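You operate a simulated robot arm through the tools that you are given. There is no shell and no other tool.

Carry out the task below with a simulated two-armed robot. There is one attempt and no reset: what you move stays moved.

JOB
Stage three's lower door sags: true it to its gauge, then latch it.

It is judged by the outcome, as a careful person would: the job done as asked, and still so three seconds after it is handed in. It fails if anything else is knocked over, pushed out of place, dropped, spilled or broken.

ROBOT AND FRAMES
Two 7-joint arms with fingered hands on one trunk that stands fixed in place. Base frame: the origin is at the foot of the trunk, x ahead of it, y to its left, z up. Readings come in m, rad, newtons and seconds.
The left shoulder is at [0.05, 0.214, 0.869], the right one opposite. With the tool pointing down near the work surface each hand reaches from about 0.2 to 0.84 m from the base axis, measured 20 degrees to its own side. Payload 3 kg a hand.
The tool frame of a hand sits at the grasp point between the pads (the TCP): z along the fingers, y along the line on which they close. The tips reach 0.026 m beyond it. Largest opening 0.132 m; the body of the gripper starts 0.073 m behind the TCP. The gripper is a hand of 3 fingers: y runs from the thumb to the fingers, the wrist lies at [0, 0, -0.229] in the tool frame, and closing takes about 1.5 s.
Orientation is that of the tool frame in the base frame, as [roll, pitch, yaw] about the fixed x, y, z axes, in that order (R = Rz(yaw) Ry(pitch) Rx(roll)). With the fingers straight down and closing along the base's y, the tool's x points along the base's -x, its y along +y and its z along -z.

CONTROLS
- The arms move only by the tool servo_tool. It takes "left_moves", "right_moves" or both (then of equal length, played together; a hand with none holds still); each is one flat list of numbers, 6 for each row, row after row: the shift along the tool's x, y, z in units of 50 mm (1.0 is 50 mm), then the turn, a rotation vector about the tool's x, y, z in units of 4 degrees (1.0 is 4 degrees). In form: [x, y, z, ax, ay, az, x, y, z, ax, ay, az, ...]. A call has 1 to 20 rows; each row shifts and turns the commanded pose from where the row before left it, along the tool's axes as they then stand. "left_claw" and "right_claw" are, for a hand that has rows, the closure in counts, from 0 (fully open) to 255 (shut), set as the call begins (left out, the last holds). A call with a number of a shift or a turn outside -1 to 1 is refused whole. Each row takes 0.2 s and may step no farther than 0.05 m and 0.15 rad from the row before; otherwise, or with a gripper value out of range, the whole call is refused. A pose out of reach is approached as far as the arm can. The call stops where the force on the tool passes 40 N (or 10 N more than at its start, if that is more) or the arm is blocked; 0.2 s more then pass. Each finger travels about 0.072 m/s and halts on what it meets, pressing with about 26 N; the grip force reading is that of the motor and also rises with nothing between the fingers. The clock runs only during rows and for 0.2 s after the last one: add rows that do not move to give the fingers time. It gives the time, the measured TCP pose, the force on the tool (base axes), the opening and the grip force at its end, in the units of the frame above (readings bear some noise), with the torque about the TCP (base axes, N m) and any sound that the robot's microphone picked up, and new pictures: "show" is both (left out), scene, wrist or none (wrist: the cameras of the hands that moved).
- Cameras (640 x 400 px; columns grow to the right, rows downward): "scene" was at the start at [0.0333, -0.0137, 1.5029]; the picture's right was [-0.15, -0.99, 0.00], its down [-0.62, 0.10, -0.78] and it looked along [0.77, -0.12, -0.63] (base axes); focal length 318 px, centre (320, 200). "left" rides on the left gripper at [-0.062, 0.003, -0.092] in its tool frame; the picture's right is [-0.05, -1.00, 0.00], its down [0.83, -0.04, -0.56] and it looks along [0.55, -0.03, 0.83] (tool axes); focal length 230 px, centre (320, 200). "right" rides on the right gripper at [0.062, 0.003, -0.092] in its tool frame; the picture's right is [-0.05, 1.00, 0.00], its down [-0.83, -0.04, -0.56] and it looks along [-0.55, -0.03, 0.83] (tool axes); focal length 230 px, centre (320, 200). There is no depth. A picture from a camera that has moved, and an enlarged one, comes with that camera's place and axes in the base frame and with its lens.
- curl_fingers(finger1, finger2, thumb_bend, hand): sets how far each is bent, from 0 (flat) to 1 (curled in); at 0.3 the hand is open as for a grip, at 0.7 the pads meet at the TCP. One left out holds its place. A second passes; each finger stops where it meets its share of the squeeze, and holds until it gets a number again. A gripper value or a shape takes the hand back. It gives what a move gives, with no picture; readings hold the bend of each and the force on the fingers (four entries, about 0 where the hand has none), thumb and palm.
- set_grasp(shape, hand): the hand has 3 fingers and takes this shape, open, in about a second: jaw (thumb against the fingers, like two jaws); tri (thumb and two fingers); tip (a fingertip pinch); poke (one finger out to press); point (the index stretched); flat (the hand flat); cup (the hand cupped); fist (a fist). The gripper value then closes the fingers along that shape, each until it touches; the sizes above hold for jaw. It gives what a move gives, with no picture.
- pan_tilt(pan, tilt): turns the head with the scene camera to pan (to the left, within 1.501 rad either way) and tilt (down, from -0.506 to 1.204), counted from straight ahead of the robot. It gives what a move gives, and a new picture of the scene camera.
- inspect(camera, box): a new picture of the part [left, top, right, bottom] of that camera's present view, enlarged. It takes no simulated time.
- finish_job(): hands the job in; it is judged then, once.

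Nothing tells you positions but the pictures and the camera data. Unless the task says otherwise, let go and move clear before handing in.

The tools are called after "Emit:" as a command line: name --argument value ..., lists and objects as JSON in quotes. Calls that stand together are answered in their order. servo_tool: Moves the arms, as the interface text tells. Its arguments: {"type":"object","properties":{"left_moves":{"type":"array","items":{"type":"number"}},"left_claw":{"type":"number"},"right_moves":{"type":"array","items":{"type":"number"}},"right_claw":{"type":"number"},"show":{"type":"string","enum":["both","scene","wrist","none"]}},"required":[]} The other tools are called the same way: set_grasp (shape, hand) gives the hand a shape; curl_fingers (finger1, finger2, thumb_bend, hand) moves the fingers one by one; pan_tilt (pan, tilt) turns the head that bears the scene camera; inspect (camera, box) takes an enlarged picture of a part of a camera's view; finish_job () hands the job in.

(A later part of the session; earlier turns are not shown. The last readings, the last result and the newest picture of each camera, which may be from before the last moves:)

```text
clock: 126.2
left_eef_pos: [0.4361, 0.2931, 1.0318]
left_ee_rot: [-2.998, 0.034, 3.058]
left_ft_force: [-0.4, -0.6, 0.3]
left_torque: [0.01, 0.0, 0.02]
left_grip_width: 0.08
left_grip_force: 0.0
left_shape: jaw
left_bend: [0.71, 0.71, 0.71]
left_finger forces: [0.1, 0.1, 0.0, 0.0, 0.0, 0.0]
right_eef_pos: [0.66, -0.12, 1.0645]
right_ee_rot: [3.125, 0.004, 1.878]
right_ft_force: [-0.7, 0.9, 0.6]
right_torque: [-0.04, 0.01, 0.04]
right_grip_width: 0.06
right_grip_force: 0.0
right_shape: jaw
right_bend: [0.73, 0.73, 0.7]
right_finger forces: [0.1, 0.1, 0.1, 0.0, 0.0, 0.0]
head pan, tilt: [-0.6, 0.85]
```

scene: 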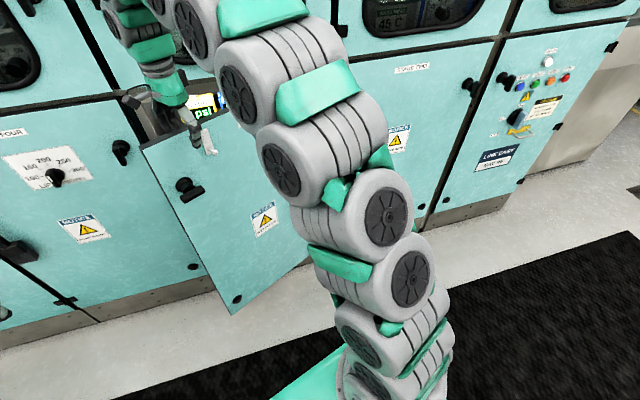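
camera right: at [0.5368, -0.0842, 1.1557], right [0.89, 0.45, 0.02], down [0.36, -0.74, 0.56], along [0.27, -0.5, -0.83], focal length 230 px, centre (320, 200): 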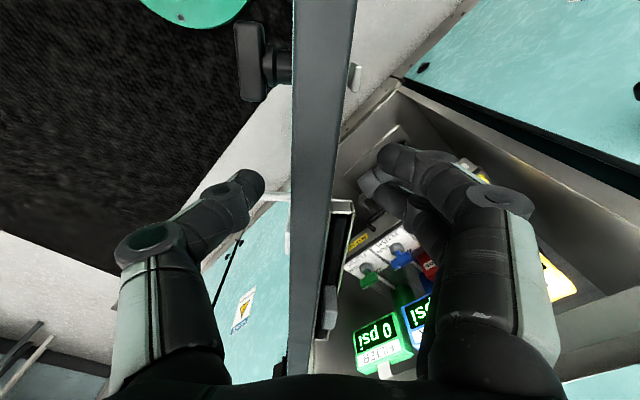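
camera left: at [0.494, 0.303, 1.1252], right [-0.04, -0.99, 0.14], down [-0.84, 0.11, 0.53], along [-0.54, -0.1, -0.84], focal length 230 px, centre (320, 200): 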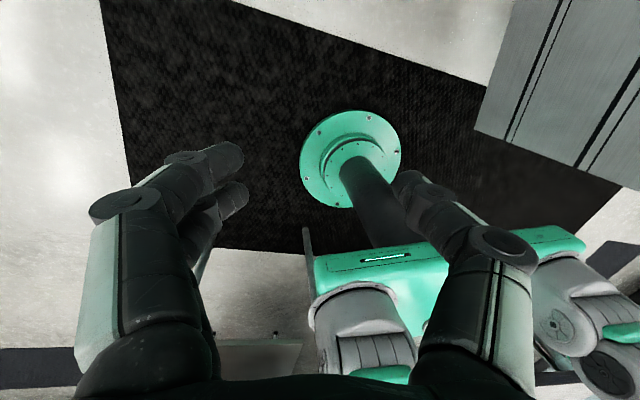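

The door is at about 25°. I'll open the right hand, lift it clear, and withdraw it toward its starting place.

Emit:
servo_tool --right_moves '[0, 0, 0, 0, 0, 0, 0, 0, 0, 0, 0, 0, 0, 0, 0, 0, 0, 0, 0, 0, 0, 0, 0, 0, 0, 0, -0.6, 0, 0, 0, 0, 0, -0.6, 0, 0, 0, 0, 0, -0.6, 0, 0, 0, 0, 0, -0.6, 0, 0, 0]' --right_claw 0 --show "wrist"

Emit:
servo_tool --right_moves '[-0.526, -0.678, 0, 0, 0, 0, -0.526, -0.678, 0, 0, 0, 0, -0.526, -0.678, 0, 0, 0, 0, -0.526, -0.678, 0, 0, 0, 0, -0.526, -0.678, 0, 0, 0, 0, -0.526, -0.678, 0, 0, 0, 0, -0.526, -0.678, 0, 0, 0, 0, -0.526, -0.678, 0, 0, 0, 0, -0.526, -0.678, 0, 0, 0, 0, -0.526, -0.678, 0, 0, 0, 0]' --show "none"

Emit:
pan_tilt --pan -0.3 --tilt 0.75

```text
clock: 128.0
left_eef_pos: [0.4351, 0.2921, 1.0325]
left_ee_rot: [-2.999, 0.035, 3.057]
left_ft_force: [-0.4, 0.5, -0.2]
left_torque: [0.03, 0.02, 0.02]
left_grip_width: 0.0801
left_grip_force: 0.1
left_shape: jaw
left_bend: [0.71, 0.71, 0.71]
left_finger forces: [0.0, 0.0, 0.0, 0.0, 0.1, 0.1]
right_eef_pos: [0.6568, -0.1196, 1.1835]
right_ee_rot: [3.127, 0.005, 1.881]
right_ft_force: [0.9, -0.4, -0.5]
right_torque: [0.02, -0.02, 0.0]
right_grip_width: 0.1317
right_grip_force: 0.1
right_shape: jaw
right_bend: [0.3, 0.3, 0.3]
right_finger forces: [0.0, 0.1, 0.0, 0.1, 0.1, 0.1]
head pan, tilt: [-0.6, 0.85]
camera right: at [0.6401, -0.0604, 1.2765], right [0.97, 0.26, 0.02], down [0.2, -0.8, 0.56], along [0.16, -0.54, -0.83], focal length 230 px, centre (320, 200)
```

right: 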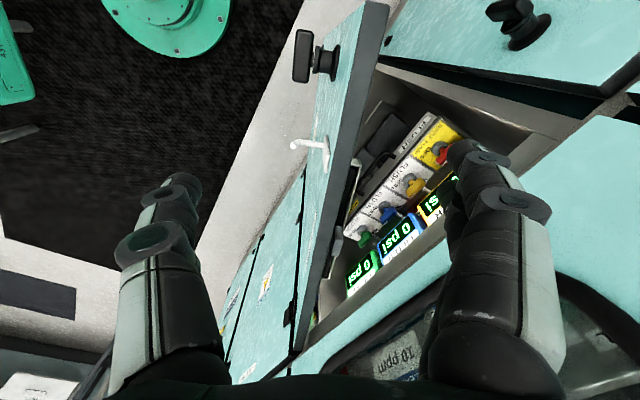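

```text
clock: 130.2
left_eef_pos: [0.4354, 0.2934, 1.0331]
left_ee_rot: [-2.997, 0.035, 3.057]
left_ft_force: [-0.6, -0.6, 0.5]
left_torque: [0.03, -0.02, 0.02]
left_grip_width: 0.0801
left_grip_force: 0.1
left_shape: jaw
left_bend: [0.71, 0.71, 0.71]
left_finger forces: [0.0, 0.0, 0.1, 0.1, 0.0, 0.1]
right_eef_pos: [0.4149, -0.4718, 1.1819]
right_ee_rot: [3.123, 0.005, 1.882]
right_ft_force: [0.5, 0.8, -0.1]
right_torque: [-0.01, -0.02, -0.02]
right_grip_width: 0.1317
right_grip_force: 0.0
right_shape: jaw
right_bend: [0.3, 0.3, 0.3]
right_finger forces: [0.1, 0.0, 0.1, 0.1, 0.0, 0.0]
head pan, tilt: [-0.6, 0.85]
```

```text
clock: 131.0
left_eef_pos: [0.4356, 0.2919, 1.0327]
left_ee_rot: [-2.998, 0.034, 3.058]
left_ft_force: [0.7, 0.4, -0.2]
left_torque: [-0.02, 0.02, 0.0]
left_grip_width: 0.0798
left_grip_force: 0.0
left_shape: jaw
left_bend: [0.71, 0.71, 0.71]
left_finger forces: [0.0, 0.0, 0.1, 0.0, 0.1, 0.1]
right_eef_pos: [0.4157, -0.4715, 1.1819]
right_ee_rot: [3.126, 0.006, 1.879]
right_ft_force: [0.1, -0.2, 0.0]
right_torque: [0.04, -0.02, -0.01]
right_grip_width: 0.132
right_grip_force: 0.0
right_shape: jaw
right_bend: [0.3, 0.3, 0.3]
right_finger forces: [0.1, 0.0, 0.0, 0.0, 0.1, 0.0]
head pan, tilt: [-0.3, 0.75]
```

scene: 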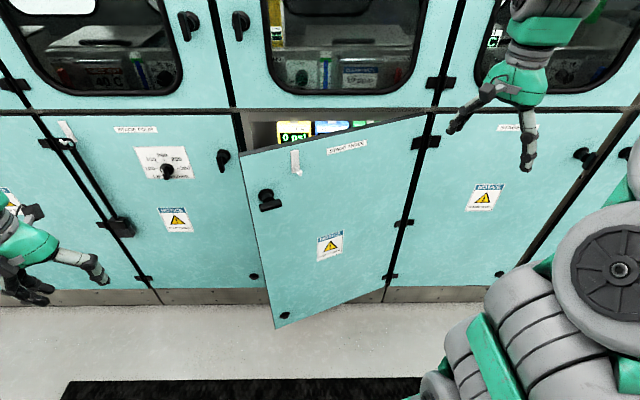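

The door is about 22° open with the handle horizontal. I'll bring the left hand, fingers closed and pitched forward, to push the door shut from outside.

Emit:
servo_tool --left_moves '[-0.198, -0.338, -0.046, -0.16, -1, 0.2, -0.2, -0.338, -0.032, -0.16, -1, 0.2, -0.2025, -0.338, -0.018, -0.16, -1, 0.2, -0.203, -0.338, -0.004, -0.16, -1, 0.2, -0.203, -0.338, 0.01, -0.16, -1, 0.2, -0.202, -0.338, 0.025, -0.16, -1, 0.2, -0.2, -0.338, 0.039, -0.16, -1, 0.2, -0.196, -0.338, 0.052, -0.16, -1, 0.2, -0.192, -0.338, 0.066, -0.16, -1, 0.2, -0.187, -0.338, 0.079, -0.16, -1, 0.2, -0.181, -0.338, 0.092, -0.16, -1, 0.2, -0.174, -0.338, 0.105, -0.16, -1, 0.2]' --left_claw 255 --show "both"

```text
clock: 133.8
left_eef_pos: [0.5046, 0.0303, 1.0744]
left_ee_rot: [-2.923, 0.83, 3.08]
left_ft_force: [0.7, 0.3, 0.3]
left_torque: [-0.01, 0.03, 0.04]
left_grip_width: 0.0
left_grip_force: 26.0
left_shape: jaw
left_bend: [0.64, 0.64, 0.67]
left_finger forces: [0.0, 0.0, 0.0, 0.0, 0.0, 0.0]
right_eef_pos: [0.4153, -0.4727, 1.1816]
right_ee_rot: [3.123, 0.005, 1.882]
right_ft_force: [-0.1, 0.5, -0.3]
right_torque: [0.03, -0.04, 0.01]
right_grip_width: 0.1319
right_grip_force: 0.0
right_shape: jaw
right_bend: [0.3, 0.3, 0.3]
right_finger forces: [0.0, 0.0, 0.0, 0.0, 0.0, 0.2]
head pan, tilt: [-0.3, 0.75]
stopped in row 12 (left hand): the arm was blocked; the commanded pose is now the measured one
camera left: at [0.481, 0.0539, 1.1794], right [-0.18, -0.97, 0.18], down [-0.96, 0.14, -0.24], along [0.21, -0.22, -0.95], focal length 230 px, centre (320, 200)
```

scene: 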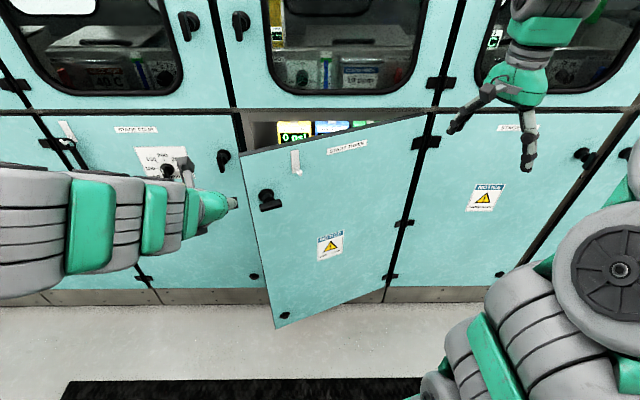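
left: 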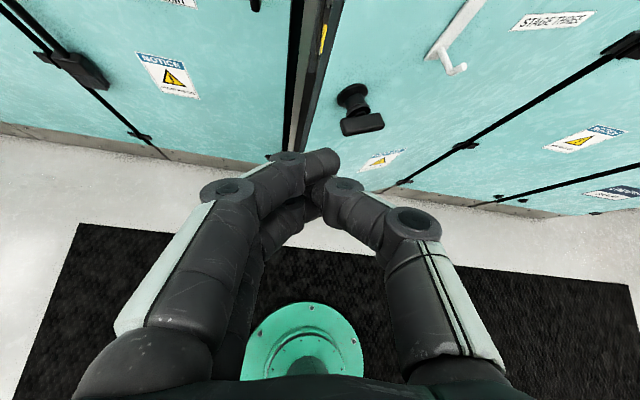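

The left arm reported being blocked. I'll look at its posture before going on.

Emit:
pan_tilt --pan 0.35 --tilt 0.95

```text
clock: 134.8
left_eef_pos: [0.5048, 0.0306, 1.0743]
left_ee_rot: [-2.926, 0.83, 3.081]
left_ft_force: [-1.3, -0.2, -0.4]
left_torque: [-0.01, -0.01, -0.04]
left_grip_width: 0.0001
left_grip_force: 26.0
left_shape: jaw
left_bend: [0.64, 0.64, 0.67]
left_finger forces: [0.0, 0.1, 0.0, 0.0, 0.1, 0.0]
right_eef_pos: [0.4164, -0.473, 1.1822]
right_ee_rot: [3.126, 0.005, 1.881]
right_ft_force: [0.8, 0.9, 0.9]
right_torque: [0.0, 0.0, 0.01]
right_grip_width: 0.1318
right_grip_force: 0.0
right_shape: jaw
right_bend: [0.3, 0.3, 0.3]
right_finger forces: [0.0, 0.0, 0.0, 0.0, 0.0, 0.0]
head pan, tilt: [0.351, 0.949]
```

scene: 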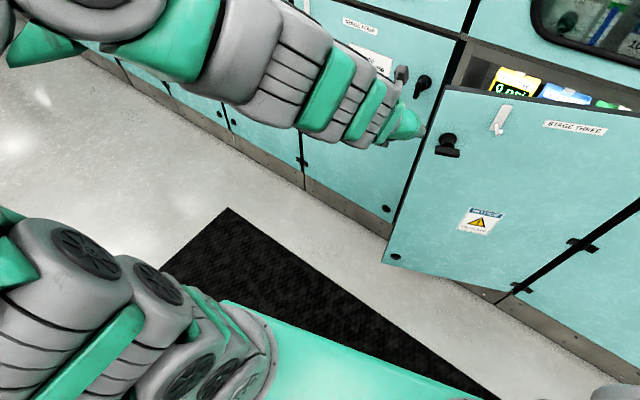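

The wrist is momentarily straight (a singular posture), as happened before. Pushing forward freed it then; I'll do the same toward the door's outer face.

Emit:
servo_tool --left_moves '[0, -0.15, 0.4, 0, 0, 0, 0, -0.15, 0.4, 0, 0, 0, 0, -0.15, 0.4, 0, 0, 0]' --show "scene"

```text
clock: 135.6
left_eef_pos: [0.5403, -0.0056, 1.0369]
left_ee_rot: [-2.926, 0.832, 3.078]
left_ft_force: [-0.6, -0.4, 0.0]
left_torque: [0.02, 0.0, 0.04]
left_grip_width: 0.0
left_grip_force: 26.3
left_shape: jaw
left_bend: [0.64, 0.64, 0.67]
left_finger forces: [0.0, 0.0, 0.0, 0.1, 0.0, 0.1]
right_eef_pos: [0.4166, -0.472, 1.1828]
right_ee_rot: [3.126, 0.005, 1.88]
right_ft_force: [0.8, -0.3, 0.0]
right_torque: [0.02, 0.01, 0.0]
right_grip_width: 0.1322
right_grip_force: 0.1
right_shape: jaw
right_bend: [0.3, 0.3, 0.3]
right_finger forces: [0.0, 0.0, 0.0, 0.0, 0.0, 0.1]
head pan, tilt: [0.351, 0.949]
```

scene: 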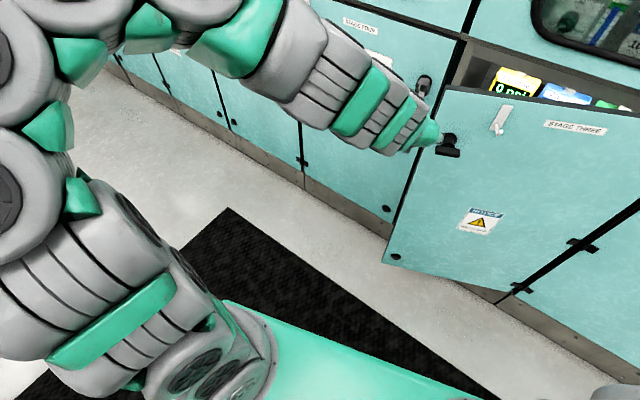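

The posture is free again. I'll put the fingertips on the door's outer face just above the handle, near the free edge, and push.

Emit:
servo_tool --left_moves '[-0.34, -0.207, 0.4275, 0, 0, 0, -0.34, -0.207, 0.4275, 0, 0, 0, -0.34, -0.207, 0.4275, 0, 0, 0]' --show "both"

```text
clock: 136.4
left_eef_pos: [0.6146, -0.0544, 1.0391]
left_ee_rot: [-2.924, 0.832, 3.082]
left_ft_force: [0.0, 0.5, -0.3]
left_torque: [0.02, 0.01, -0.02]
left_grip_width: 0.0
left_grip_force: 25.8
left_shape: jaw
left_bend: [0.64, 0.64, 0.67]
left_finger forces: [0.0, 0.0, 0.0, 0.1, 0.0, 0.0]
right_eef_pos: [0.4154, -0.4727, 1.1818]
right_ee_rot: [3.125, 0.004, 1.881]
right_ft_force: [0.4, -0.1, 0.5]
right_torque: [0.04, 0.0, 0.05]
right_grip_width: 0.1321
right_grip_force: 0.0
right_shape: jaw
right_bend: [0.3, 0.3, 0.3]
right_finger forces: [0.1, 0.0, 0.1, 0.0, 0.1, 0.1]
head pan, tilt: [0.351, 0.949]
camera left: at [0.5909, -0.0312, 1.1447], right [-0.18, -0.97, 0.18], down [-0.96, 0.14, -0.24], along [0.21, -0.22, -0.95], focal length 230 px, centre (320, 200)
```

scene: 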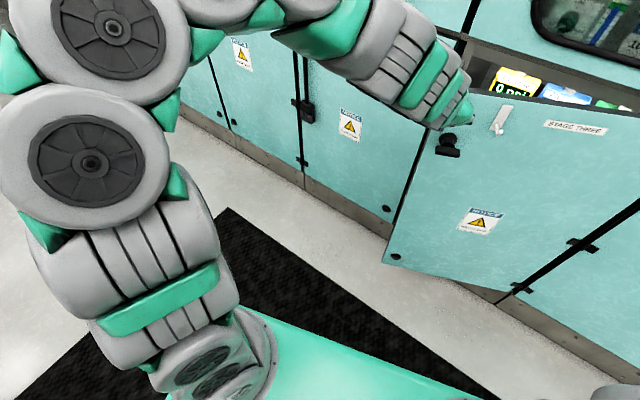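
left: 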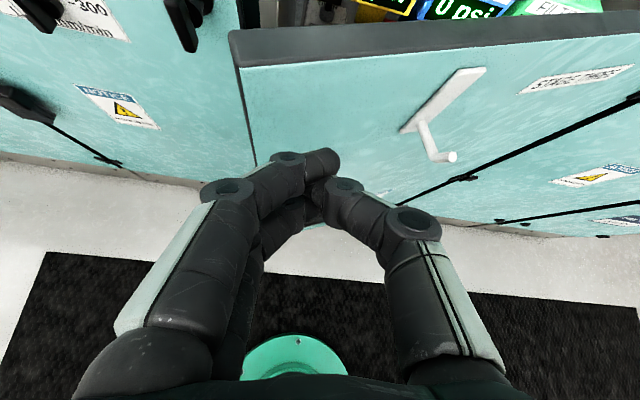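

The fingertips are just in front of the face, between the handle and the hook. Now I'll push along the closing arc.

Emit:
servo_tool --left_moves '[-0.321, 0.0, 0.36, 0, 0, 0, -0.321, 0.02, 0.347, 0, 0, 0, -0.321, 0.04, 0.347, 0, 0, 0, -0.321, 0.062, 0.347, 0, 0, 0, -0.321, 0.062, 0.347, 0, 0, 0]' --show "both"

```text
clock: 137.6
left_eef_pos: [0.732, -0.0718, 1.0384]
left_ee_rot: [-2.925, 0.83, 3.081]
left_ft_force: [-0.3, -0.2, -1.2]
left_torque: [-0.01, -0.02, -0.02]
left_grip_width: 0.0
left_grip_force: 26.3
left_shape: jaw
left_bend: [0.66, 0.64, 0.67]
left_finger forces: [0.0, 0.0, 0.0, 0.0, 0.1, 0.1]
right_eef_pos: [0.4168, -0.4717, 1.1814]
right_ee_rot: [3.127, 0.005, 1.882]
right_ft_force: [-0.4, -0.3, 0.1]
right_torque: [-0.01, -0.01, 0.01]
right_grip_width: 0.1319
right_grip_force: 0.0
right_shape: jaw
right_bend: [0.3, 0.3, 0.3]
right_finger forces: [0.0, 0.1, 0.0, 0.0, 0.1, 0.0]
head pan, tilt: [0.351, 0.949]
camera left: at [0.708, -0.0487, 1.144], right [-0.18, -0.97, 0.18], down [-0.96, 0.14, -0.24], along [0.21, -0.22, -0.95], focal length 230 px, centre (320, 200)
```

scene: 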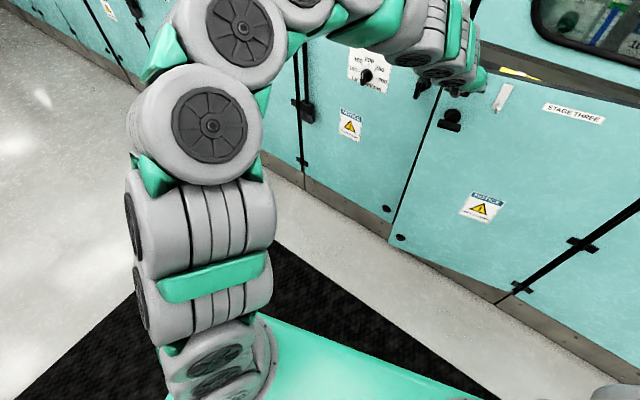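
left: 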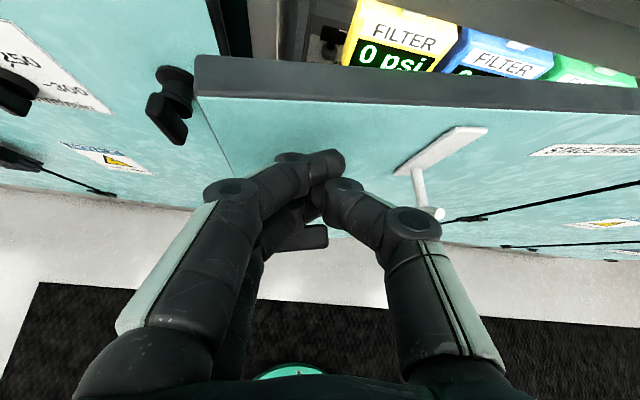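

The thumb knuckle is getting near the hook, so I'll ease 12 mm toward the free edge while continuing the push.

Emit:
servo_tool --left_moves '[0, 0.25, 0, 0, 0, 0, -0.321, 0.062, 0.347, 0, 0, 0, -0.321, 0.062, 0.347, 0, 0, 0, -0.25, 0.062, 0.25, 0, 0, 0]' --show "both"

```text
clock: 138.6
left_eef_pos: [0.7993, -0.0636, 1.0362]
left_ee_rot: [-2.927, 0.829, 3.082]
left_ft_force: [0.2, 0.4, -0.4]
left_torque: [0.0, 0.0, -0.02]
left_grip_width: 0.0
left_grip_force: 26.0
left_shape: jaw
left_bend: [0.66, 0.64, 0.67]
left_finger forces: [0.1, 0.1, 0.1, 0.0, 0.0, 0.1]
right_eef_pos: [0.4151, -0.4706, 1.1836]
right_ee_rot: [3.128, 0.006, 1.881]
right_ft_force: [0.4, 0.8, -0.8]
right_torque: [0.01, -0.01, 0.05]
right_grip_width: 0.1318
right_grip_force: 0.0
right_shape: jaw
right_bend: [0.3, 0.3, 0.3]
right_finger forces: [0.1, 0.1, 0.0, 0.0, 0.0, 0.0]
head pan, tilt: [0.351, 0.949]
camera left: at [0.7769, -0.0406, 1.1423], right [-0.18, -0.97, 0.18], down [-0.96, 0.14, -0.24], along [0.21, -0.22, -0.95], focal length 230 px, centre (320, 200)
```

scene: 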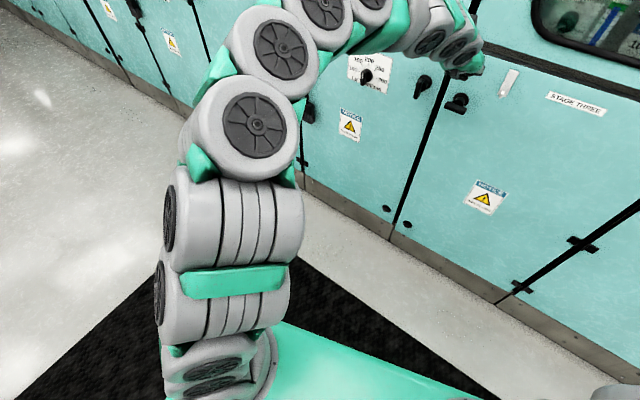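
left: 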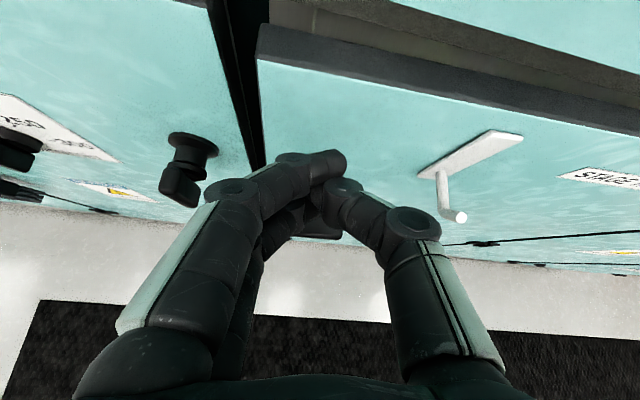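

Nearly shut. I'll push the last couple of centimetres in small steps until it meets resistance.

Emit:
servo_tool --left_moves '[-0.12, 0.02, 0.13, 0, 0, 0, -0.12, 0.02, 0.13, 0, 0, 0, -0.12, 0.02, 0.13, 0, 0, 0]' --show "both"

```text
clock: 139.4
left_eef_pos: [0.8274, -0.0692, 1.0363]
left_ee_rot: [-2.923, 0.831, 3.08]
left_ft_force: [-0.4, -0.9, -1.1]
left_torque: [-0.01, 0.02, 0.0]
left_grip_width: 0.0
left_grip_force: 25.9
left_shape: jaw
left_bend: [0.66, 0.64, 0.67]
left_finger forces: [0.0, 0.0, 0.1, 0.1, 0.0, 0.0]
right_eef_pos: [0.4162, -0.4728, 1.1823]
right_ee_rot: [3.128, 0.006, 1.882]
right_ft_force: [-0.3, 0.1, 0.3]
right_torque: [0.02, -0.02, -0.01]
right_grip_width: 0.1321
right_grip_force: 0.1
right_shape: jaw
right_bend: [0.3, 0.3, 0.3]
right_finger forces: [0.0, 0.1, 0.0, 0.0, 0.1, 0.0]
head pan, tilt: [0.351, 0.949]
camera left: at [0.804, -0.0444, 1.1429], right [-0.18, -0.97, 0.18], down [-0.96, 0.14, -0.24], along [0.21, -0.22, -0.95], focal length 230 px, centre (320, 200)
```

scene: 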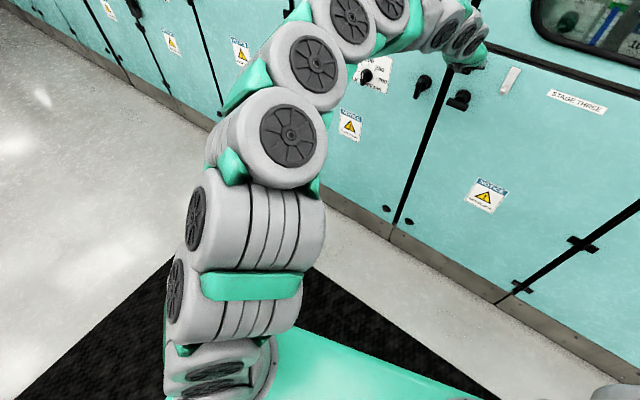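
left: 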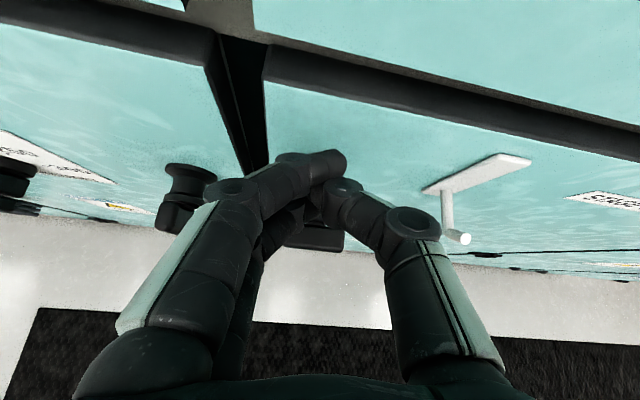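

One or two more small steps.

Emit:
servo_tool --left_moves '[-0.08, 0.01, 0.09, 0, 0, 0, -0.08, 0.01, 0.09, 0, 0, 0, -0.08, 0.01, 0.09, 0, 0, 0]' --show "wrist"

Emit:
pan_tilt --pan -0.152 --tilt 0.679

```text
clock: 140.2
left_eef_pos: [0.8403, -0.0679, 1.0323]
left_ee_rot: [-2.926, 0.819, 3.082]
left_ft_force: [-23.1, 14.3, 4.4]
left_torque: [-0.11, -0.08, -0.13]
left_grip_width: 0.0
left_grip_force: 26.0
left_shape: jaw
left_bend: [0.72, 0.65, 0.67]
left_finger forces: [37.1, 0.0, 0.1, 0.0, 0.0, 0.0]
right_eef_pos: [0.4162, -0.4725, 1.1827]
right_ee_rot: [3.125, 0.005, 1.88]
right_ft_force: [0.0, -0.4, -0.2]
right_torque: [-0.06, -0.01, 0.0]
right_grip_width: 0.1318
right_grip_force: 0.1
right_shape: jaw
right_bend: [0.3, 0.3, 0.3]
right_finger forces: [0.0, 0.0, 0.1, 0.0, 0.1, 0.0]
head pan, tilt: [0.351, 0.949]
stopped in row 3 (left hand): the force on the tool passed its limit at 48 N (the readings are from after the stop); the commanded pose is now the measured one
camera left: at [0.8177, -0.044, 1.1383], right [-0.18, -0.97, 0.18], down [-0.96, 0.13, -0.23], along [0.2, -0.22, -0.96], focal length 230 px, centre (320, 200)
```

left: 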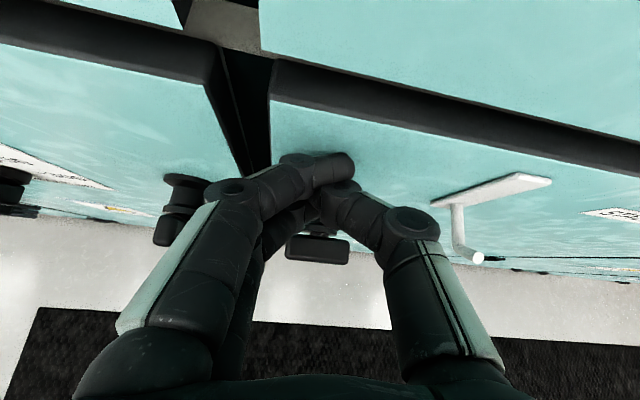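

```text
clock: 141.1
left_eef_pos: [0.8401, -0.0683, 1.0335]
left_ee_rot: [-2.925, 0.82, 3.081]
left_ft_force: [-32.6, 21.8, -0.9]
left_torque: [-0.02, -0.03, -0.07]
left_grip_width: 0.0001
left_grip_force: 25.8
left_shape: jaw
left_bend: [0.72, 0.65, 0.67]
left_finger forces: [48.5, 0.0, 0.1, 0.0, 0.1, 0.1]
right_eef_pos: [0.4148, -0.4714, 1.183]
right_ee_rot: [3.125, 0.004, 1.88]
right_ft_force: [-0.2, 0.4, 0.0]
right_torque: [-0.02, 0.0, 0.0]
right_grip_width: 0.1318
right_grip_force: 0.0
right_shape: jaw
right_bend: [0.3, 0.3, 0.3]
right_finger forces: [0.1, 0.1, 0.0, 0.0, 0.1, 0.1]
head pan, tilt: [-0.152, 0.679]
```

scene: 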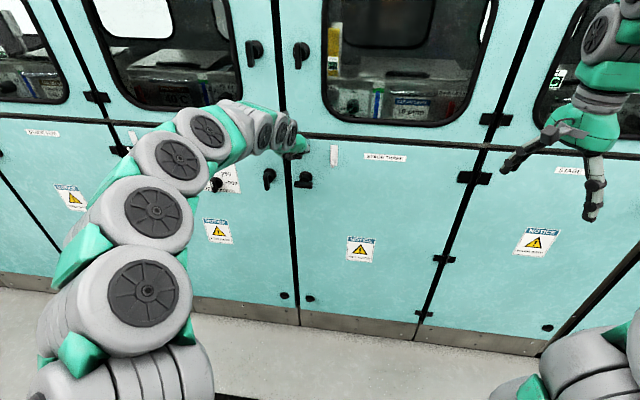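

The door is shut and firm against its stop. I'll back the left hand off, level it out, and open the fingers to take the handle.

Emit:
servo_tool --left_moves '[0.438, 0.04, -0.5, 0, 0, 0, 0.438, 0.04, -0.5, 0, 0, 0, 0.438, 0.04, -0.5, 0, 0, 0, 0.182, 0, 0.077, 0.007, -0.94, 0.208, 0.187, 0, 0.064, 0.007, -0.94, 0.208, 0.191, 0, 0.051, 0.007, -0.94, 0.208, 0.194, 0, 0.038, 0.007, -0.94, 0.208, 0.196, 0, 0.024, 0.007, -0.94, 0.208, 0.1975, 0, 0.01, 0.007, -0.94, 0.208, 0.198, 0, -0.0035, 0.007, -0.94, 0.208, 0.197, 0, -0.017, 0.007, -0.94, 0.208, 0.195, 0, -0.031, 0.007, -0.94, 0.208, 0.193, 0, -0.0445, 0.007, -0.94, 0.208, 0.189, 0, -0.058, 0.007, -0.94, 0.208]' --show "both"

```text
clock: 144.1
left_eef_pos: [0.7071, -0.0394, 0.9327]
left_ee_rot: [-2.776, 1.558, -3.062]
left_ft_force: [0.4, 0.2, 0.5]
left_torque: [0.04, -0.02, -0.01]
left_grip_width: 0.0
left_grip_force: 25.7
left_shape: jaw
left_bend: [0.68, 0.65, 0.67]
left_finger forces: [0.0, 0.0, 0.1, 0.1, 0.1, 0.0]
right_eef_pos: [0.4155, -0.4716, 1.1818]
right_ee_rot: [3.125, 0.005, 1.882]
right_ft_force: [-0.5, 0.4, 0.7]
right_torque: [0.05, 0.0, 0.0]
right_grip_width: 0.1319
right_grip_force: 0.1
right_shape: jaw
right_bend: [0.3, 0.3, 0.3]
right_finger forces: [0.1, 0.1, 0.1, 0.0, 0.0, 0.0]
head pan, tilt: [-0.152, 0.679]
camera left: at [0.6185, -0.0121, 0.9946], right [-0.28, -0.96, 0.06], down [-0.55, 0.11, -0.83], along [0.79, -0.26, -0.56], focal length 230 px, centre (320, 200)
```

scene: 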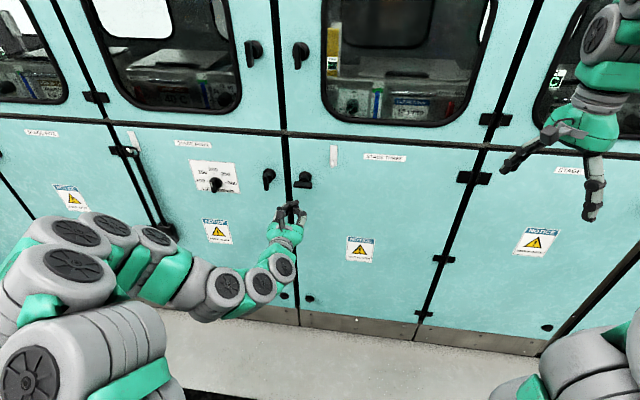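
left: 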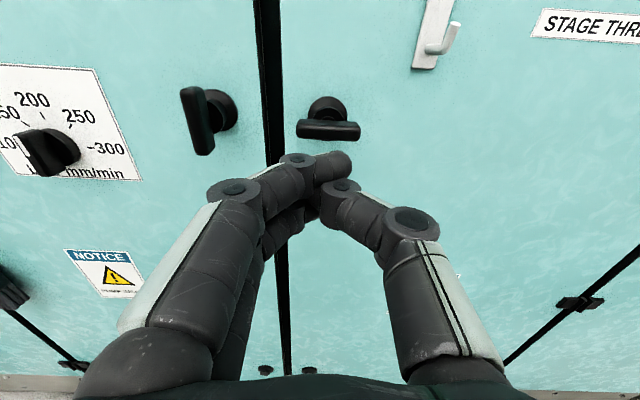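

The hand is square to the door and the handle is dead ahead, horizontal. I'll open the fingers and roll 90° so they close above and below the bar.

Emit:
servo_tool --left_moves '[0, 0, 0, 0, 0, 1, 0, 0, 0, 0, 0, 1, 0, 0, 0, 0, 0, 1, 0, 0, 0, 0, 0, 1, 0, 0, 0, 0, 0, 1, 0, 0, 0, 0, 0, 1, 0, 0, 0, 0, 0, 1, 0, 0, 0, 0, 0, 1, 0, 0, 0, 0, 0, 1, 0, 0, 0, 0, 0, 1, 0, 0, 0, 0, 0, 1, 0, 0, 0, 0, 0, 1, 0, 0, 0, 0, 0, 1, 0, 0, 0, 0, 0, 1, 0, 0, 0, 0, 0, 1, 0, 0, 0, 0, 0, 1, 0, 0, 0, 0, 0, 1, 0, 0, 0, 0, 0, 1, 0, 0, 0, 0, 0, 1, 0, 0, 0, 0, 0, 1]' --left_claw 110 --show "none"

Emit:
servo_tool --left_moves '[0, 0, 0, 0, 0, 1, 0, 0, 0, 0, 0, 1, 0, 0, 0, 0, 0, 0.5]' --show "both"

```text
clock: 148.3
left_eef_pos: [0.7067, -0.0398, 0.9317]
left_ee_rot: [1.58, 0.176, 1.289]
left_ft_force: [-0.6, -0.4, 0.9]
left_torque: [0.0, 0.0, -0.02]
left_grip_width: 0.0744
left_grip_force: 0.1
left_shape: jaw
left_bend: [0.72, 0.72, 0.7]
left_finger forces: [0.0, 0.0, 0.0, 0.0, 0.2, 0.0]
right_eef_pos: [0.4148, -0.4726, 1.1828]
right_ee_rot: [3.125, 0.005, 1.881]
right_ft_force: [0.0, 0.6, 0.0]
right_torque: [0.02, -0.01, 0.0]
right_grip_width: 0.132
right_grip_force: 0.1
right_shape: jaw
right_bend: [0.3, 0.3, 0.3]
right_finger forces: [0.0, 0.0, 0.1, 0.0, 0.1, 0.0]
head pan, tilt: [-0.152, 0.679]
```

```text
clock: 149.1
left_eef_pos: [0.7056, -0.039, 0.9324]
left_ee_rot: [1.582, 0.002, 1.287]
left_ft_force: [0.1, -0.1, -0.1]
left_torque: [0.01, 0.0, 0.01]
left_grip_width: 0.0749
left_grip_force: 0.1
left_shape: jaw
left_bend: [0.72, 0.72, 0.7]
left_finger forces: [0.0, 0.0, 0.0, 0.1, 0.0, 0.0]
right_eef_pos: [0.4156, -0.4729, 1.1836]
right_ee_rot: [3.125, 0.006, 1.882]
right_ft_force: [0.5, 0.7, -0.6]
right_torque: [-0.01, 0.0, 0.01]
right_grip_width: 0.132
right_grip_force: 0.1
right_shape: jaw
right_bend: [0.3, 0.3, 0.3]
right_finger forces: [0.1, 0.1, 0.0, 0.0, 0.0, 0.0]
head pan, tilt: [-0.152, 0.679]
camera left: at [0.5996, -0.0738, 0.9371], right [-0.03, -0.05, -1.0], down [-0.3, 0.95, -0.04], along [0.95, 0.3, -0.04], focal length 230 px, centre (320, 200)
```

scene: 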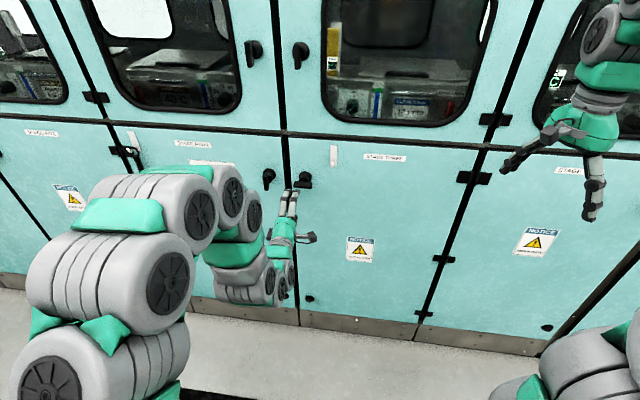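
left: 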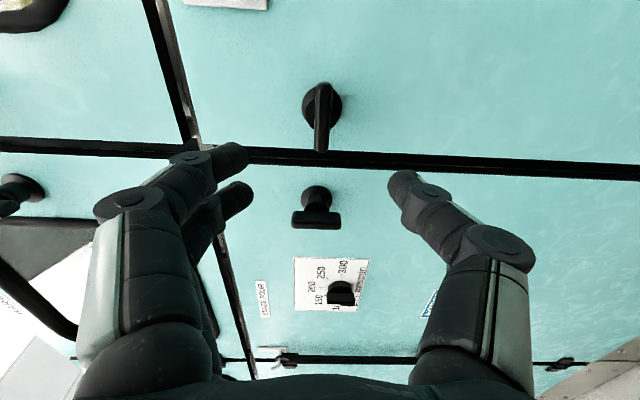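

Aligned. I'll advance 10 cm onto the bar, with a small downward correction, then close.

Emit:
servo_tool --left_moves '[-0.03, -0.06, 0.4, 0, 0, 0, -0.03, -0.06, 0.4, 0, 0, 0, 0, 0, 0.4, 0, 0, 0, 0, 0, 0.4, 0, 0, 0, 0, 0, 0.3, 0, 0, 0]' --show "wrist"

```text
clock: 150.3
left_eef_pos: [0.7971, -0.0698, 0.9257]
left_ee_rot: [1.58, 0.004, 1.288]
left_ft_force: [0.4, -0.2, -0.6]
left_torque: [0.01, 0.02, -0.01]
left_grip_width: 0.0749
left_grip_force: 0.1
left_shape: jaw
left_bend: [0.72, 0.72, 0.7]
left_finger forces: [0.1, 0.0, 0.0, 0.0, 0.0, 0.1]
right_eef_pos: [0.4149, -0.4716, 1.1829]
right_ee_rot: [3.125, 0.007, 1.881]
right_ft_force: [0.2, -1.5, -0.1]
right_torque: [-0.05, 0.02, -0.02]
right_grip_width: 0.132
right_grip_force: 0.2
right_shape: jaw
right_bend: [0.3, 0.3, 0.3]
right_finger forces: [0.1, 0.1, 0.0, 0.0, 0.0, 0.0]
head pan, tilt: [-0.152, 0.679]
camera left: at [0.69, -0.1037, 0.93], right [-0.03, -0.05, -1.0], down [-0.3, 0.95, -0.04], along [0.95, 0.3, -0.04], focal length 230 px, centre (320, 200)
```

left: 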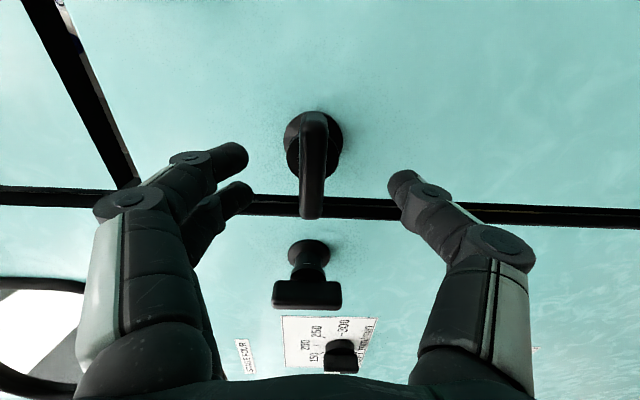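

The bar sits between the fingers just as before. Closing.

Emit:
servo_tool --left_moves '[0, 0.02, 0.05, 0, 0, 0, 0, 0, 0, 0, 0, 0, 0, 0, 0, 0, 0, 0, 0, 0, 0, 0, 0, 0, 0, 0, 0, 0, 0, 0, 0, 0, 0, 0, 0, 0]' --left_claw 255 --show "wrist"

```text
clock: 151.7
left_eef_pos: [0.7993, -0.0694, 0.9259]
left_ee_rot: [1.579, 0.005, 1.288]
left_ft_force: [-0.3, -0.3, 1.3]
left_torque: [0.01, -0.04, 0.01]
left_grip_width: 0.0091
left_grip_force: 25.9
left_shape: jaw
left_bend: [0.72, 0.72, 0.7]
left_finger forces: [11.9, 11.8, 0.0, 0.0, 22.8, 0.0]
right_eef_pos: [0.4156, -0.4712, 1.1818]
right_ee_rot: [3.129, 0.005, 1.882]
right_ft_force: [1.3, 0.5, -0.2]
right_torque: [-0.01, 0.0, -0.02]
right_grip_width: 0.1319
right_grip_force: 0.0
right_shape: jaw
right_bend: [0.3, 0.3, 0.3]
right_finger forces: [0.0, 0.1, 0.0, 0.0, 0.1, 0.0]
head pan, tilt: [-0.152, 0.679]
camera left: at [0.6924, -0.1044, 0.9308], right [-0.03, -0.05, -1.0], down [-0.3, 0.95, -0.04], along [0.95, 0.3, -0.04], focal length 230 px, centre (320, 200)
```

left: 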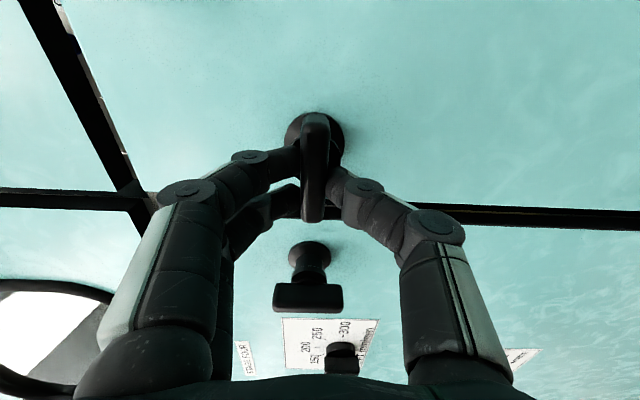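

Well gripped. I'll press lightly inward to keep the door seated and start turning the handle back (counter-clockwise).

Emit:
servo_tool --left_moves '[0, 0, 0.06, 0, 0, 0, 0, 0, 0, 0, 0, -1, 0, 0, 0, 0, 0, -1, 0, 0, 0, 0, 0, -1, 0, 0, 0, 0, 0, -1, 0, 0, 0, 0, 0, -1]' --show "wrist"

```text
clock: 153.1
left_eef_pos: [0.8009, -0.0703, 0.9256]
left_ee_rot: [1.583, 0.353, 1.29]
left_ft_force: [-24.0, 0.6, -6.2]
left_torque: [0.07, 0.05, -0.12]
left_grip_width: 0.0108
left_grip_force: 25.9
left_shape: jaw
left_bend: [0.73, 0.73, 0.71]
left_finger forces: [12.6, 13.0, 0.1, 0.0, 33.3, 0.1]
right_eef_pos: [0.4154, -0.4721, 1.1816]
right_ee_rot: [3.124, 0.003, 1.881]
right_ft_force: [-0.8, 0.9, -0.6]
right_torque: [-0.01, 0.02, 0.01]
right_grip_width: 0.1319
right_grip_force: 0.0
right_shape: jaw
right_bend: [0.3, 0.3, 0.3]
right_finger forces: [0.0, 0.0, 0.0, 0.0, 0.1, 0.1]
head pan, tilt: [-0.152, 0.679]
camera left: at [0.6961, -0.1012, 0.9512], right [-0.12, -0.37, -0.92], down [-0.32, 0.89, -0.32], along [0.94, 0.26, -0.23], focal length 230 px, centre (320, 200)
```

left: 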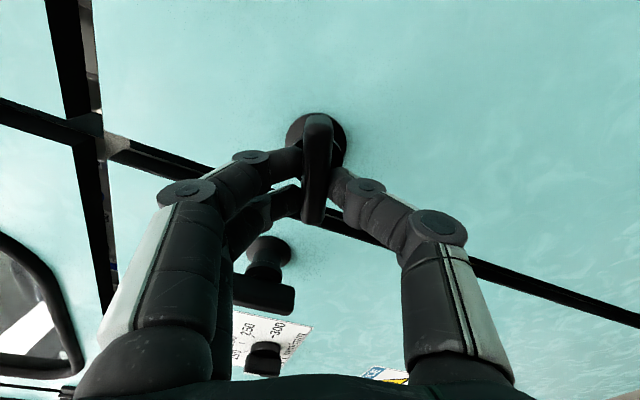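

The bar follows with low torque while the door stays pressed. Continuing the turn.

Emit:
servo_tool --left_moves '[0, 0, -0.02, 0, 0, -1, 0, 0, 0, 0, 0, -1, 0, 0, 0, 0, 0, -1, 0, 0, 0, 0, 0, -1, 0, 0, 0, 0, 0, -1, 0, 0, 0, 0, 0, -1, 0, 0, 0, 0, 0, -1, 0, 0, 0, 0, 0, -1, 0, 0, 0, 0, 0, -1]' --show "wrist"

```text
clock: 155.1
left_eef_pos: [0.8004, -0.0702, 0.9258]
left_ee_rot: [1.588, 0.98, 1.304]
left_ft_force: [-21.7, -19.0, -1.6]
left_torque: [0.15, 0.08, -0.55]
left_grip_width: 0.0105
left_grip_force: 26.0
left_shape: jaw
left_bend: [0.73, 0.73, 0.71]
left_finger forces: [8.6, 9.9, 0.0, 0.0, 39.1, 0.0]
right_eef_pos: [0.4157, -0.4724, 1.1833]
right_ee_rot: [3.123, 0.006, 1.881]
right_ft_force: [-0.1, 0.0, 0.1]
right_torque: [0.0, 0.04, 0.01]
right_grip_width: 0.1317
right_grip_force: 0.0
right_shape: jaw
right_bend: [0.3, 0.3, 0.3]
right_finger forces: [0.0, 0.0, 0.0, 0.0, 0.0, 0.0]
head pan, tilt: [-0.152, 0.679]
camera left: at [0.703, -0.0768, 0.9801], right [-0.25, -0.82, -0.51], down [-0.42, 0.57, -0.71], along [0.87, 0.04, -0.49], focal length 230 px, centre (320, 200)
```

left: 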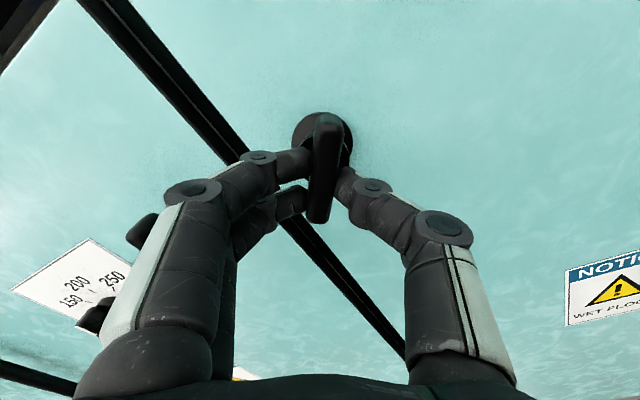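

About 56° turned, with a little side load. I'll shift 2 mm right and finish the quarter turn.

Emit:
servo_tool --left_moves '[-0.022, -0.033, -0.02, 0, 0, 0, 0, 0, 0, 0, 0, -1, 0, 0, 0, 0, 0, -1, 0, 0, 0, 0, 0, -1, 0, 0, 0, 0, 0, -1, 0, 0, 0, 0, 0, -1]' --show "none"

Emit:
servo_tool --left_moves '[0, 0, 0, 0, 0, -1, 0, 0, 0, 0, 0, -1, 0, 0, 0, 0, 0, -1, 0, 0, 0, 0, 0, -0.6]' --show "both"

```text
clock: 156.5
left_eef_pos: [0.7995, -0.0725, 0.926]
left_ee_rot: [1.621, 1.331, 1.335]
left_ft_force: [-7.6, -15.2, -7.3]
left_torque: [0.08, 0.12, -0.38]
left_grip_width: 0.0099
left_grip_force: 25.9
left_shape: jaw
left_bend: [0.73, 0.73, 0.71]
left_finger forces: [7.9, 8.8, 0.0, 0.1, 34.5, 0.0]
right_eef_pos: [0.4151, -0.4722, 1.1815]
right_ee_rot: [3.127, 0.005, 1.881]
right_ft_force: [-0.4, -0.2, -0.1]
right_torque: [0.04, -0.01, 0.04]
right_grip_width: 0.1321
right_grip_force: 0.1
right_shape: jaw
right_bend: [0.3, 0.3, 0.3]
right_finger forces: [0.0, 0.1, 0.0, 0.1, 0.1, 0.0]
head pan, tilt: [-0.152, 0.679]
```

```text
clock: 157.5
left_eef_pos: [0.7991, -0.0737, 0.9263]
left_ee_rot: [-2.425, 1.552, -2.71]
left_ft_force: [-9.6, -17.5, -7.1]
left_torque: [0.05, 0.1, -0.46]
left_grip_width: 0.0093
left_grip_force: 26.2
left_shape: jaw
left_bend: [0.73, 0.73, 0.71]
left_finger forces: [8.3, 8.2, 0.0, 0.1, 36.2, 0.1]
right_eef_pos: [0.4149, -0.4722, 1.1828]
right_ee_rot: [3.123, 0.005, 1.882]
right_ft_force: [-0.3, -0.1, 0.3]
right_torque: [0.02, 0.02, 0.0]
right_grip_width: 0.1319
right_grip_force: 0.0
right_shape: jaw
right_bend: [0.3, 0.3, 0.3]
right_finger forces: [0.0, 0.1, 0.1, 0.0, 0.0, 0.0]
head pan, tilt: [-0.152, 0.679]
camera left: at [0.7115, -0.0452, 0.9882], right [-0.28, -0.96, 0.06], down [-0.56, 0.11, -0.82], along [0.78, -0.26, -0.56], focal length 230 px, centre (320, 200)
```

scene: 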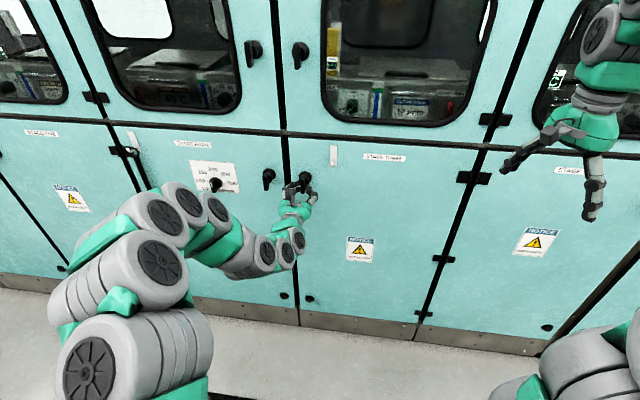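
left: 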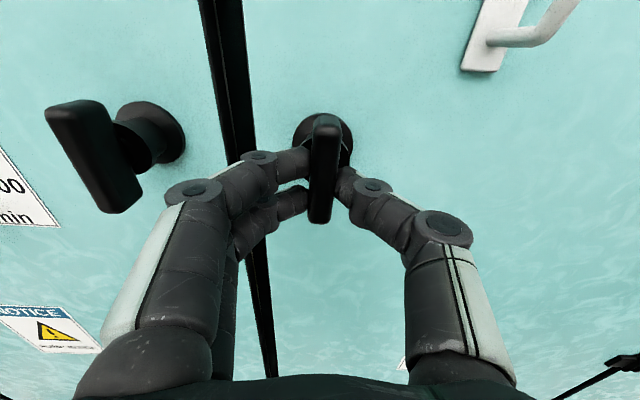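

The handle looks vertical again. I'll compare it closely with its neighbours.

Emit:
inspect --camera "scene" --box '[255, 155, 335, 215]'

Emit:
inspect --camera "left" --box '[260, 90, 400, 240]'

```text
6.67 times, centred on (295, 185) of scene
camera zoom: at [0.0332, -0.014, 1.5028], right [-0.15, -0.99, 0.0], down [-0.62, 0.1, -0.78], along [0.77, -0.12, -0.63], focal length 2116 px, centre (487, 300)
```

zoom: 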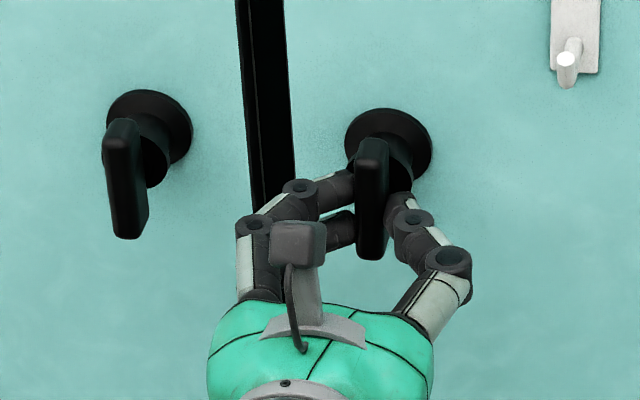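

```text
2.67 times, centred on (330, 165) of left
camera zoom: at [0.7115, -0.0452, 0.9882], right [-0.28, -0.96, 0.06], down [-0.56, 0.11, -0.82], along [0.78, -0.26, -0.56], focal length 614 px, centre (293, 293)
```

zoom: 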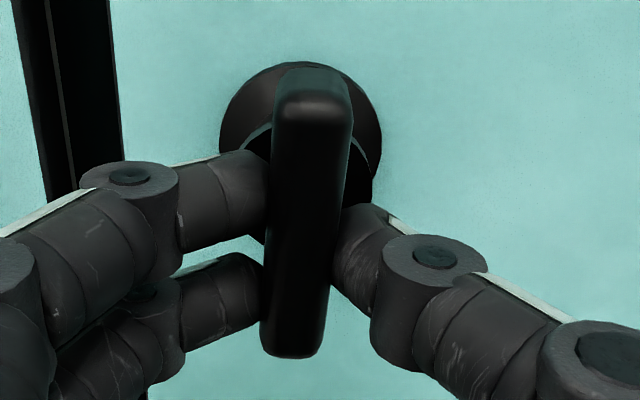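

The bar is still about 4–5° short of vertical (a little slip in the grip). I'll turn a bit further, watching for the stop.

Emit:
servo_tool --left_moves '[0, -0.02, -0.01, 0, 0, 0, 0, 0, 0, 0, 0, -1, 0, 0, 0, 0, 0, -1, 0, 0, 0, 0, 0, 0]' --show "wrist"

Emit:
inspect --camera "scene" --box '[255, 155, 335, 215]'

```text
clock: 158.5
left_eef_pos: [0.799, -0.074, 0.9267]
left_ee_rot: [-1.647, 1.421, -1.929]
left_ft_force: [-4.9, -14.0, -11.7]
left_torque: [0.36, 0.09, -0.39]
left_grip_width: 0.0092
left_grip_force: 26.2
left_shape: jaw
left_bend: [0.73, 0.72, 0.71]
left_finger forces: [7.4, 11.9, 0.0, 0.1, 34.4, 0.1]
right_eef_pos: [0.4173, -0.472, 1.1821]
right_ee_rot: [3.126, 0.006, 1.881]
right_ft_force: [0.1, 0.7, -0.1]
right_torque: [0.01, 0.03, 0.01]
right_grip_width: 0.1322
right_grip_force: 0.0
right_shape: jaw
right_bend: [0.3, 0.3, 0.3]
right_finger forces: [0.0, 0.0, 0.1, 0.0, 0.1, 0.1]
head pan, tilt: [-0.152, 0.679]
camera left: at [0.7133, -0.0373, 0.9871], right [-0.27, -0.94, 0.2], down [-0.59, 0.0, -0.81], along [0.76, -0.34, -0.55], focal length 230 px, centre (320, 200)
```

left: 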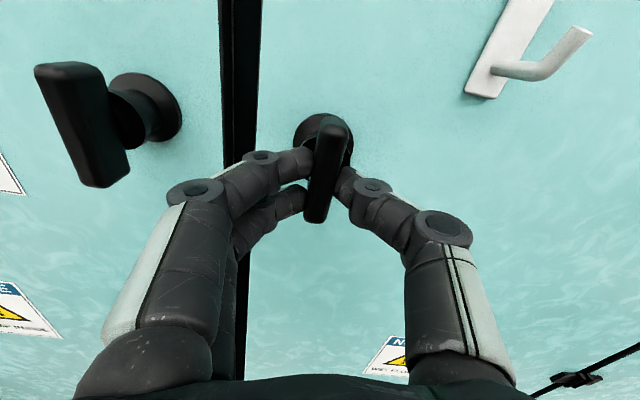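

```text
6.67 times, centred on (295, 185) of scene
camera zoom: at [0.0333, -0.0139, 1.5028], right [-0.15, -0.99, 0.0], down [-0.62, 0.1, -0.78], along [0.77, -0.12, -0.63], focal length 2116 px, centre (487, 300)
```

zoom: 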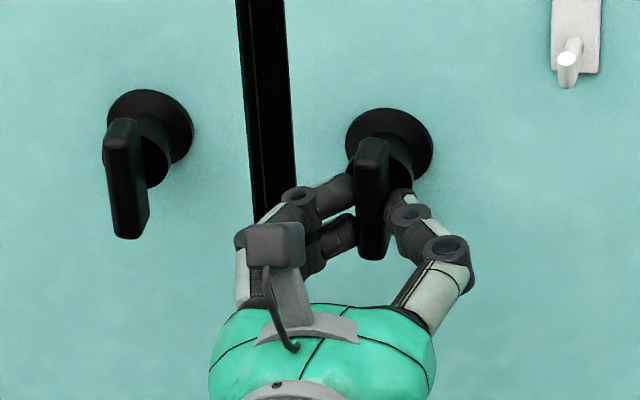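

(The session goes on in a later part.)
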